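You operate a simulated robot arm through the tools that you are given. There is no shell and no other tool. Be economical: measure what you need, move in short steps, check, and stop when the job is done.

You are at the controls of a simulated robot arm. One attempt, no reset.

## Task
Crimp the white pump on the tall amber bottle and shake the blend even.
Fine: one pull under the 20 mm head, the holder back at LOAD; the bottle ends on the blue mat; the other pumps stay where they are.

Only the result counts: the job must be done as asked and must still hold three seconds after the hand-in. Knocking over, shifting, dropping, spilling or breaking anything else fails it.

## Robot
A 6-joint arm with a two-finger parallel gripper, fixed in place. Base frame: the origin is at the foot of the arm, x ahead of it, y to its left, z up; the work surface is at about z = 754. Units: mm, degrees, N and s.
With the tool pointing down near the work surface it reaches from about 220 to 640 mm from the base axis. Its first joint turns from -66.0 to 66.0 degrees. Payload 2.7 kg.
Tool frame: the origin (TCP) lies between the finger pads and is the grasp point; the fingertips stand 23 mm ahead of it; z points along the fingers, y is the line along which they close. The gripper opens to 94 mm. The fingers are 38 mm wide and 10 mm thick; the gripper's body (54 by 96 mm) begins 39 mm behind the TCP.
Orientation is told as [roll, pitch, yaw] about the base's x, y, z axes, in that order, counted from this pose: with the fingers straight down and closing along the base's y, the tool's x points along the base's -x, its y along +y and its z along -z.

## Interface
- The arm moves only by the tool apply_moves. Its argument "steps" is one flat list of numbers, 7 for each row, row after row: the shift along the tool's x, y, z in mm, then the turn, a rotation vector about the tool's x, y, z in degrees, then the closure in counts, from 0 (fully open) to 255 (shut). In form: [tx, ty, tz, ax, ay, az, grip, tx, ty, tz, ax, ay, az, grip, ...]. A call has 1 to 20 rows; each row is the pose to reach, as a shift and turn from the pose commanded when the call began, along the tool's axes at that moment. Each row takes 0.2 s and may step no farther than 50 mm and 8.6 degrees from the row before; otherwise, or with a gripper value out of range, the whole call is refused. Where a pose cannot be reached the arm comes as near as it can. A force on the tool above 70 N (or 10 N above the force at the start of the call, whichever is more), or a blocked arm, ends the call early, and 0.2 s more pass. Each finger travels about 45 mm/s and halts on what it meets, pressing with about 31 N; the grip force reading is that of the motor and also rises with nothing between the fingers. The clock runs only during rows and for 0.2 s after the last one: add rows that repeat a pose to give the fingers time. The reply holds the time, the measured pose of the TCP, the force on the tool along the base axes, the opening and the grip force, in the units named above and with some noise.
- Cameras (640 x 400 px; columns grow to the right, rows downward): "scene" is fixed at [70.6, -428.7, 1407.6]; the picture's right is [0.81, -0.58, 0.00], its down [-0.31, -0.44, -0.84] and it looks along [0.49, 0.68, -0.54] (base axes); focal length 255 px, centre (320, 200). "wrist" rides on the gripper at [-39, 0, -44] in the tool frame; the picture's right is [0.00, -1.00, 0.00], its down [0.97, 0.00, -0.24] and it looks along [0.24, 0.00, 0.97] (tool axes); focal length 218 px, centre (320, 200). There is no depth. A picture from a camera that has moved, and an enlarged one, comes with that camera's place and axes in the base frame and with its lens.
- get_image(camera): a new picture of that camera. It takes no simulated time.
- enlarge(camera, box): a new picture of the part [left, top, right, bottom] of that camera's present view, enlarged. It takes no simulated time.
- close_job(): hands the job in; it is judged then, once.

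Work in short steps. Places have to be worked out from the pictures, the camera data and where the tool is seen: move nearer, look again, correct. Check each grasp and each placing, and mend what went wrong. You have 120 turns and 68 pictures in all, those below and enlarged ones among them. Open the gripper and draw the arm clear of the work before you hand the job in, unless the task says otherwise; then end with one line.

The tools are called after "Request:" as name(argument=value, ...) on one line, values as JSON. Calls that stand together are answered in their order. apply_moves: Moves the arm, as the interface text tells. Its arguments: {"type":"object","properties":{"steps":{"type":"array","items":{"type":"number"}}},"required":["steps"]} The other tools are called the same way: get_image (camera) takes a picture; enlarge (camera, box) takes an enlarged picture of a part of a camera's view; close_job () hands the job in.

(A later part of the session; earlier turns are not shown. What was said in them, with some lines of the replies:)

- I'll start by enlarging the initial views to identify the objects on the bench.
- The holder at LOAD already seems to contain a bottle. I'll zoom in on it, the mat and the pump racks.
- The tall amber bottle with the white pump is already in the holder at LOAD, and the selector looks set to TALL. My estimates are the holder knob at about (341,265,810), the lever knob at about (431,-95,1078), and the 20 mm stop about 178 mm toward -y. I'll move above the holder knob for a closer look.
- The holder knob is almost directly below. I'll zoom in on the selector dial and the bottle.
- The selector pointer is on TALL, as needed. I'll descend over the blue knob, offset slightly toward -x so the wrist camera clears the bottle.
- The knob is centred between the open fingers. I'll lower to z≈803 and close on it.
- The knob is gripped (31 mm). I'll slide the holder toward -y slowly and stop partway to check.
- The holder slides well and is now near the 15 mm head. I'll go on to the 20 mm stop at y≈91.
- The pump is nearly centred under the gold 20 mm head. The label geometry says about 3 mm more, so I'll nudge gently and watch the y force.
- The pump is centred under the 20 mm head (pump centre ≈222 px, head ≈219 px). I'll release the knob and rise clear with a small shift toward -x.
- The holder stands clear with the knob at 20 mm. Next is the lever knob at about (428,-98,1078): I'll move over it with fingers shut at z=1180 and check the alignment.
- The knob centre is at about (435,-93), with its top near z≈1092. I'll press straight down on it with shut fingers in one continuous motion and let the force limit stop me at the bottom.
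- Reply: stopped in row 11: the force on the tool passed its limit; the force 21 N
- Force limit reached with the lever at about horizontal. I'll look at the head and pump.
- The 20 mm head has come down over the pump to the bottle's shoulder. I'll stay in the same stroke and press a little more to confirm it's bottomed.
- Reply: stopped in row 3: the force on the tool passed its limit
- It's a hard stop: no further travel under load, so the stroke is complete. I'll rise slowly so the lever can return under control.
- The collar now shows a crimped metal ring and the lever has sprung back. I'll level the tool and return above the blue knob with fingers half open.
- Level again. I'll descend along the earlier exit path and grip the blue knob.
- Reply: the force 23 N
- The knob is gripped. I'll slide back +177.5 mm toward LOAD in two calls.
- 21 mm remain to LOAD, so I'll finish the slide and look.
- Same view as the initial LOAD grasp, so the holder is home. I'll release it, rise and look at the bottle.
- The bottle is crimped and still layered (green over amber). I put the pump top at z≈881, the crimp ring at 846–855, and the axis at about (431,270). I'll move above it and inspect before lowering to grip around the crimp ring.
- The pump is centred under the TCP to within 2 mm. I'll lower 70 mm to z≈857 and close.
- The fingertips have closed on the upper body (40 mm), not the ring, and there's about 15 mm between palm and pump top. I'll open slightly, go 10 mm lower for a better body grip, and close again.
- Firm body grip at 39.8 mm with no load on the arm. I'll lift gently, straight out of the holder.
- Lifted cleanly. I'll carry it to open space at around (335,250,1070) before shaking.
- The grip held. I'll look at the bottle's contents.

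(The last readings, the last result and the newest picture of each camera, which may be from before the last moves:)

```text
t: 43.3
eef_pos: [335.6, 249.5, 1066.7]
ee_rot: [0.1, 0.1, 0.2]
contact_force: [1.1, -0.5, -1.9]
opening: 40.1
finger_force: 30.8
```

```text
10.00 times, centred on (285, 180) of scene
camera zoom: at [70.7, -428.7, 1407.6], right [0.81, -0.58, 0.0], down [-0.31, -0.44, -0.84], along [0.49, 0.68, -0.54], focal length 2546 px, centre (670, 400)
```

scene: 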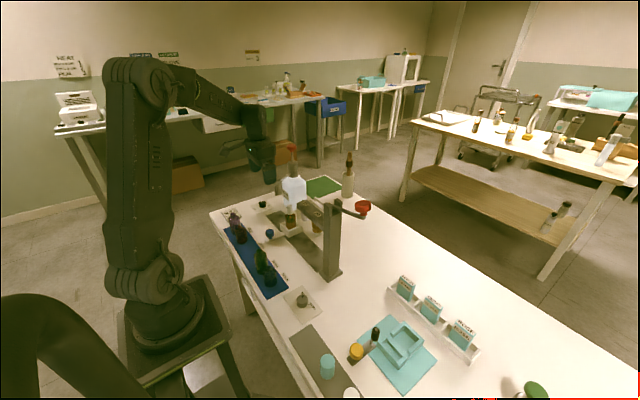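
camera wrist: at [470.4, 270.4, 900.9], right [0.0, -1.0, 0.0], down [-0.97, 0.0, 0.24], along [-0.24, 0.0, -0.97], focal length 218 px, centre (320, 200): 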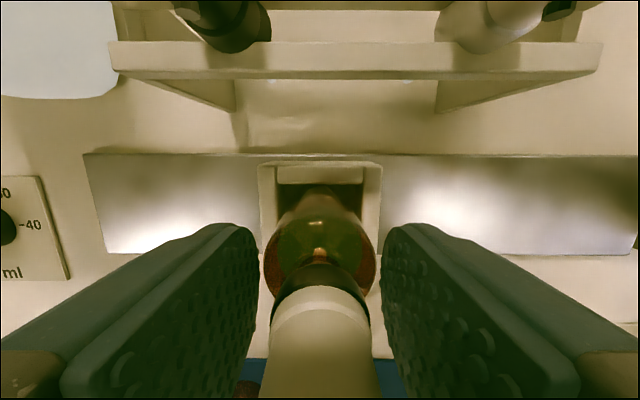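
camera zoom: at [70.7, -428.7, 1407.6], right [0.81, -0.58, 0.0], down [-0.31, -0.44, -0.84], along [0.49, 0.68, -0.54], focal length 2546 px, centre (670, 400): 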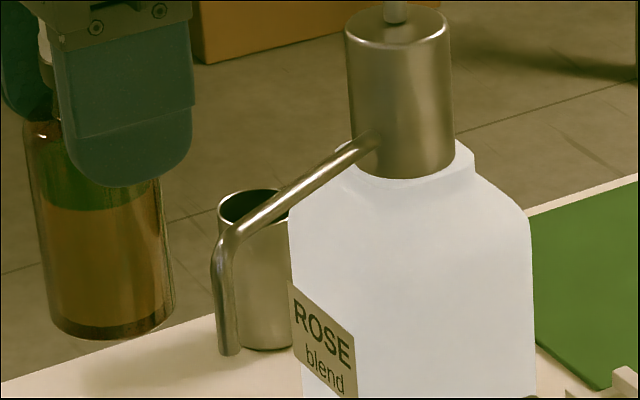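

The layers (green over amber) are still visible. I'll shake harder, with full-speed 100 mm vertical strokes.

Request:
apply_moves(steps=[0, 0, -49, 0, 0, 0, 255, 0, 0, -98, 0, 0, 0, 255, 0, 0, -49, 0, 0, 0, 255, 0, 0, 0, 0, 0, 0, 255, 0, 0, -49, 0, 0, 0, 255, 0, 0, -98, 0, 0, 0, 255, 0, 0, -49, 0, 0, 0, 255, 0, 0, 0, 0, 0, 0, 255, 0, 0, -49, 0, 0, 0, 255, 0, 0, -98, 0, 0, 0, 255, 0, 0, -49, 0, 0, 0, 255, 0, 0, 0, 0, 0, 0, 255, 0, 0, -49, 0, 0, 0, 255, 0, 0, -98, 0, 0, 0, 255, 0, 0, -49, 0, 0, 0, 255, 0, 0, 0, 0, 0, 0, 255, 0, 0, -49, 0, 0, 0, 255, 0, 0, -98, 0, 0, 0, 255, 0, 0, -49, 0, 0, 0, 255, 0, 0, 0, 0, 0, 0, 255])

Request:
enlarge(camera="scene", box=[250, 150, 310, 200])

```text
t: 47.5
eef_pos: [336.7, 250.7, 1066.5]
ee_rot: [0.1, 0.0, 0.2]
contact_force: [0.2, -1.0, -0.8]
opening: 39.8
finger_force: 31.2
```

```text
8.00 times, centred on (280, 175) of scene
camera zoom: at [70.7, -428.7, 1407.6], right [0.81, -0.58, 0.0], down [-0.31, -0.44, -0.84], along [0.49, 0.68, -0.54], focal length 2036 px, centre (640, 400)
```

zoom: 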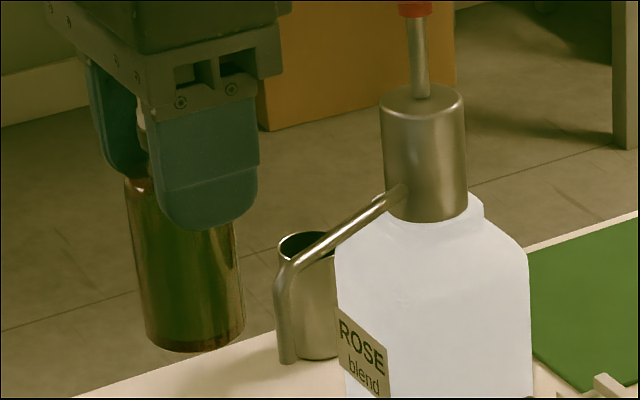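

The contents are now a uniform olive with no boundary. I'll add two strokes for margin, then move above the free centre of the blue mat at about (256,247).

Request:
apply_moves(steps=[0, 0, -49, 0, 0, 0, 255, 0, 0, -98, 0, 0, 0, 255, 0, 0, -49, 0, 0, 0, 255, 0, 0, 0, 0, 0, 0, 255, 0, 0, -49, 0, 0, 0, 255, 0, 0, -98, 0, 0, 0, 255, 0, 0, -49, 0, 0, 0, 255, 0, 0, 0, 0, 0, 0, 255, 0, 0, 0, 0, 0, 0, 255, 15, -1, 5, 0, 0, 0, 255, 40, -2, 25, 0, 0, 0, 255, 62, -3, 55, 0, 0, 0, 255, 76, -3, 90, 0, 0, 0, 255, 80, -3, 120, 0, 0, 0, 255, 80, -3, 140, 0, 0, 0, 255, 80, -3, 150, 0, 0, 0, 255, 80, -3, 150, 0, 0, 0, 255])

Request:
get_image(camera="wrist")

Request:
enlarge(camera="scene", box=[205, 170, 305, 270])

```text
t: 51.1
eef_pos: [257.4, 248.5, 915.8]
ee_rot: [0.0, 0.0, 0.1]
contact_force: [0.1, -0.7, -2.1]
opening: 40.2
finger_force: 30.6
```

```text
24 pictures are left
camera wrist: at [294.8, 248.7, 960.1], right [0.0, -1.0, 0.0], down [-0.97, 0.0, 0.24], along [-0.24, 0.0, -0.97], focal length 218 px, centre (320, 200)
```

wrist: 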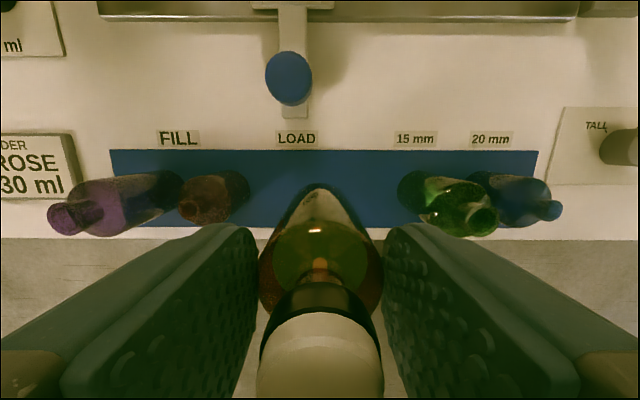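

```text
4.00 times, centred on (255, 220) of scene
camera zoom: at [70.7, -428.7, 1407.6], right [0.81, -0.58, 0.0], down [-0.31, -0.44, -0.84], along [0.49, 0.68, -0.54], focal length 1018 px, centre (580, 120)
```

zoom: 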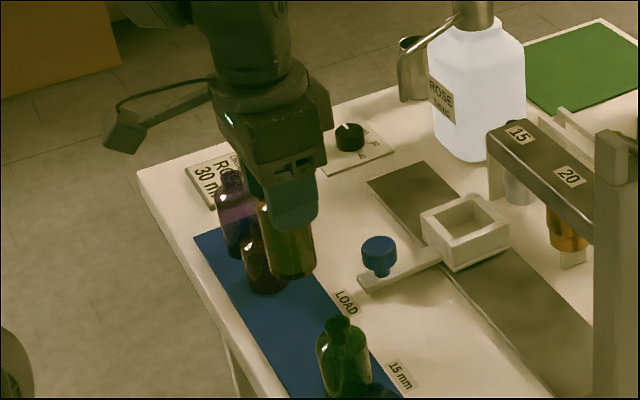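

It's over the mat centre with clear space on both sides. I'll lower to just above contact.

Request:
apply_moves(steps=[2, 0, 25, 0, 0, 0, 255, 2, 0, 48, 0, 0, 0, 255, 2, 0, 62, 0, 0, 0, 255, 2, 0, 69, 0, 0, 0, 255, 2, 0, 71, 0, 0, 0, 255, 2, 0, 71, 0, 0, 0, 255])

Request:
enlarge(camera="scene", box=[220, 205, 280, 265])

```text
t: 52.5
eef_pos: [253.5, 247.6, 846.3]
ee_rot: [0.1, 0.1, 0.1]
contact_force: [1.0, 0.1, -2.6]
opening: 40.0
finger_force: 30.8
```

```text
6.67 times, centred on (250, 235) of scene
camera zoom: at [70.7, -428.7, 1407.6], right [0.81, -0.58, 0.0], down [-0.31, -0.44, -0.84], along [0.49, 0.68, -0.54], focal length 1697 px, centre (787, -33)
```

zoom: 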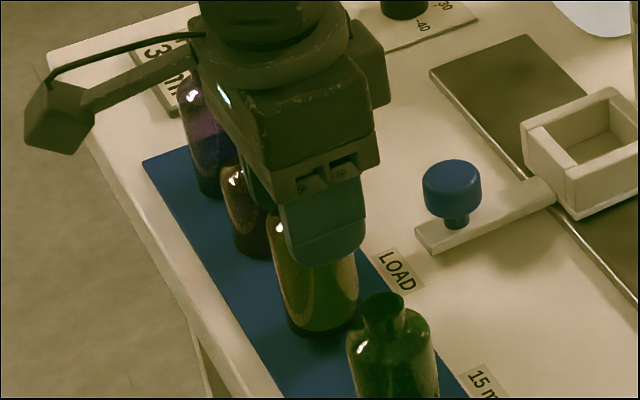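

No contact yet (the force is only the bottle's weight). I'll lower in small increments and watch for contact.

Request:
apply_moves(steps=[0, 0, 1.5, 0, 0, 0, 255, 0, 0, 3, 0, 0, 0, 255, 0, 0, 3, 0, 0, 0, 255])

Request:
apply_moves(steps=[0, 0, 1, 0, 0, 0, 255, 0, 0, 2, 0, 0, 0, 255, 0, 0, 2, 0, 0, 0, 255])

```text
t: 53.3
eef_pos: [252.7, 246.2, 842.9]
ee_rot: [0.1, 0.0, 0.2]
contact_force: [-0.3, -0.1, -1.9]
opening: 39.9
finger_force: 31.7
```

```text
t: 54.1
eef_pos: [253.3, 247.7, 841.2]
ee_rot: [0.2, 0.0, 0.3]
contact_force: [0.5, 0.7, -2.0]
opening: 40.0
finger_force: 31.6
```

Still hanging free; I'll continue in 1 mm steps.

Request:
apply_moves(steps=[0, 0, 1, 0, 0, 0, 255, 0, 0, 1.5, 0, 0, 0, 255, 0, 0, 1.5, 0, 0, 0, 255])

Request:
apply_moves(steps=[0, 0, 1, 0, 0, 0, 255, 0, 0, 1.5, 0, 0, 0, 255, 0, 0, 1.5, 0, 0, 0, 255])

```text
t: 54.9
eef_pos: [253.1, 248.8, 839.1]
ee_rot: [0.1, 0.1, 0.2]
contact_force: [-0.2, -0.2, -2.4]
opening: 40.0
finger_force: 30.9
```

```text
t: 55.7
eef_pos: [252.8, 247.7, 838.0]
ee_rot: [0.1, 0.0, 0.2]
contact_force: [-0.2, -0.9, -2.3]
opening: 40.2
finger_force: 30.7
```

Request:
enlarge(camera="scene", box=[230, 225, 270, 260])

Request:
apply_moves(steps=[0, 0, 1, 0, 0, 0, 255, 0, 0, 1.5, 0, 0, 0, 255, 0, 0, 1.5, 0, 0, 0, 255])

Request:
apply_moves(steps=[0, 0, 1, 0, 0, 0, 255, 0, 0, 1.5, 0, 0, 0, 255, 0, 0, 1.5, 0, 0, 0, 255])

```text
11.43 times, centred on (250, 242) of scene
camera zoom: at [70.7, -428.7, 1407.6], right [0.81, -0.58, 0.0], down [-0.31, -0.44, -0.84], along [0.49, 0.68, -0.54], focal length 2909 px, centre (1120, -286)
```

zoom: 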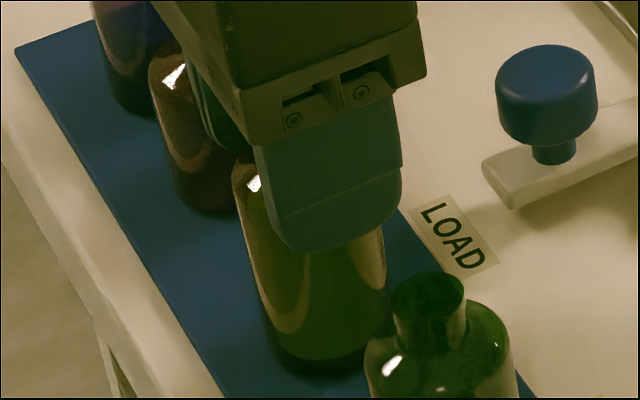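

```text
t: 56.5
eef_pos: [252.5, 247.3, 836.3]
ee_rot: [0.2, -0.1, 0.2]
contact_force: [0.1, -0.2, -2.0]
opening: 40.2
finger_force: 30.9
```

```text
t: 57.3
eef_pos: [253.7, 248.4, 835.5]
ee_rot: [0.1, 0.1, 0.3]
contact_force: [-4.2, -3.3, 20.3]
opening: 40.2
finger_force: 30.6
```

Contact: the vertical force jumped to +20 N at z≈835.5. I'll ease up slightly, open, and rise straight up.

Request:
apply_moves(steps=[0, 0, -0.8, 0, 0, 0, 255, 0, 0, -0.8, 0, 0, 0, 255])

Request:
apply_moves(steps=[0, 0, 0, 0, 0, 0, 140, 0, 0, 0, 0, 0, 0, 110, 0, 0, 0, 0, 0, 0, 80, 0, 0, 0, 0, 0, 0, 80, 0, 0, -10, 0, 0, 0, 80, 0, 0, -30, 0, 0, 0, 80, 0, 0, -60, 0, 0, 0, 80, 0, 0, -100, 0, 0, 0, 80, 0, 0, -145, 0, 0, 0, 80, 0, 0, -190, 0, 0, 0, 80, 0, 0, -235, 0, 0, 0, 80, 0, 0, -280, 0, 0, 0, 40])

Request:
get_image(camera="wrist")

Request:
enlarge(camera="scene", box=[205, 160, 385, 300])

Request:
enlarge(camera="scene", box=[220, 205, 280, 265])

```text
t: 57.9
eef_pos: [253.3, 246.6, 836.1]
ee_rot: [0.1, 0.0, 0.2]
contact_force: [0.9, 1.7, -0.1]
opening: 40.2
finger_force: 31.2
```

```text
t: 60.5
eef_pos: [254.6, 242.8, 1118.2]
ee_rot: [0.0, 0.1, 0.2]
contact_force: [-0.5, 0.2, -1.2]
opening: 79.1
finger_force: 0.0
```

```text
20 pictures are left
camera wrist: at [293.0, 243.7, 1161.6], right [0.0, -1.0, 0.0], down [-0.97, 0.0, 0.24], along [-0.24, 0.0, -0.97], focal length 218 px, centre (320, 200)
```

wrist: 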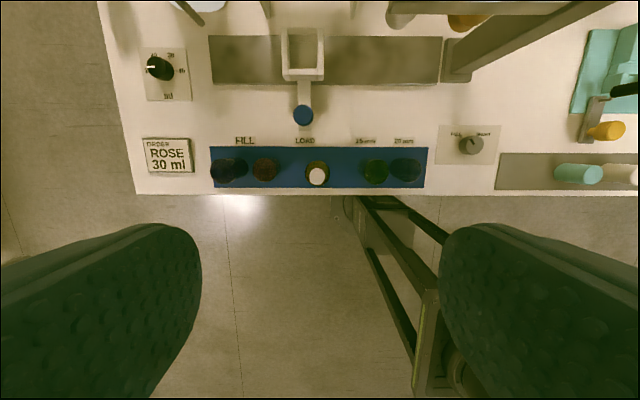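

```text
2.86 times, centred on (295, 230) of scene
camera zoom: at [70.6, -428.8, 1407.6], right [0.81, -0.58, 0.0], down [-0.31, -0.44, -0.84], along [0.49, 0.68, -0.54], focal length 727 px, centre (391, 114)
```

zoom: 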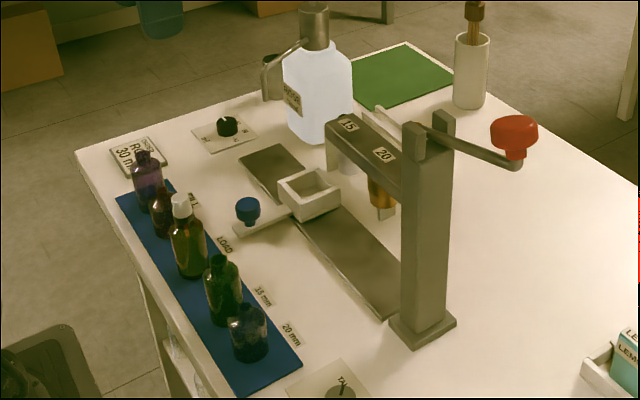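

```text
6.67 times, centred on (250, 235) of scene
camera zoom: at [70.6, -428.8, 1407.6], right [0.81, -0.58, 0.0], down [-0.31, -0.44, -0.84], along [0.49, 0.68, -0.54], focal length 1697 px, centre (787, -33)
```

zoom: 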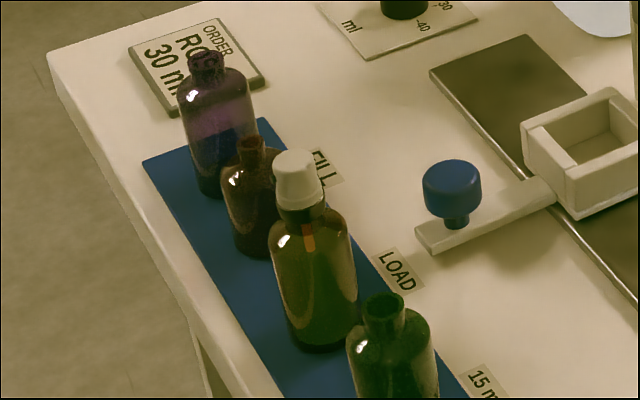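

The bottle stands upright on the blue mat with the pump crimped and the blend even. The holder is at LOAD, the lever is up, the other items look undisturbed, and the arm is clear with the gripper open. Handing in.

Request:
close_job()

```text
The job is handed in.
```

The white pump is crimped onto the tall amber bottle with one pull under the 20 mm head and the blend is shaken even; the bottle stands on the blue mat, the holder is back at LOAD, and the other pumps were not touched.
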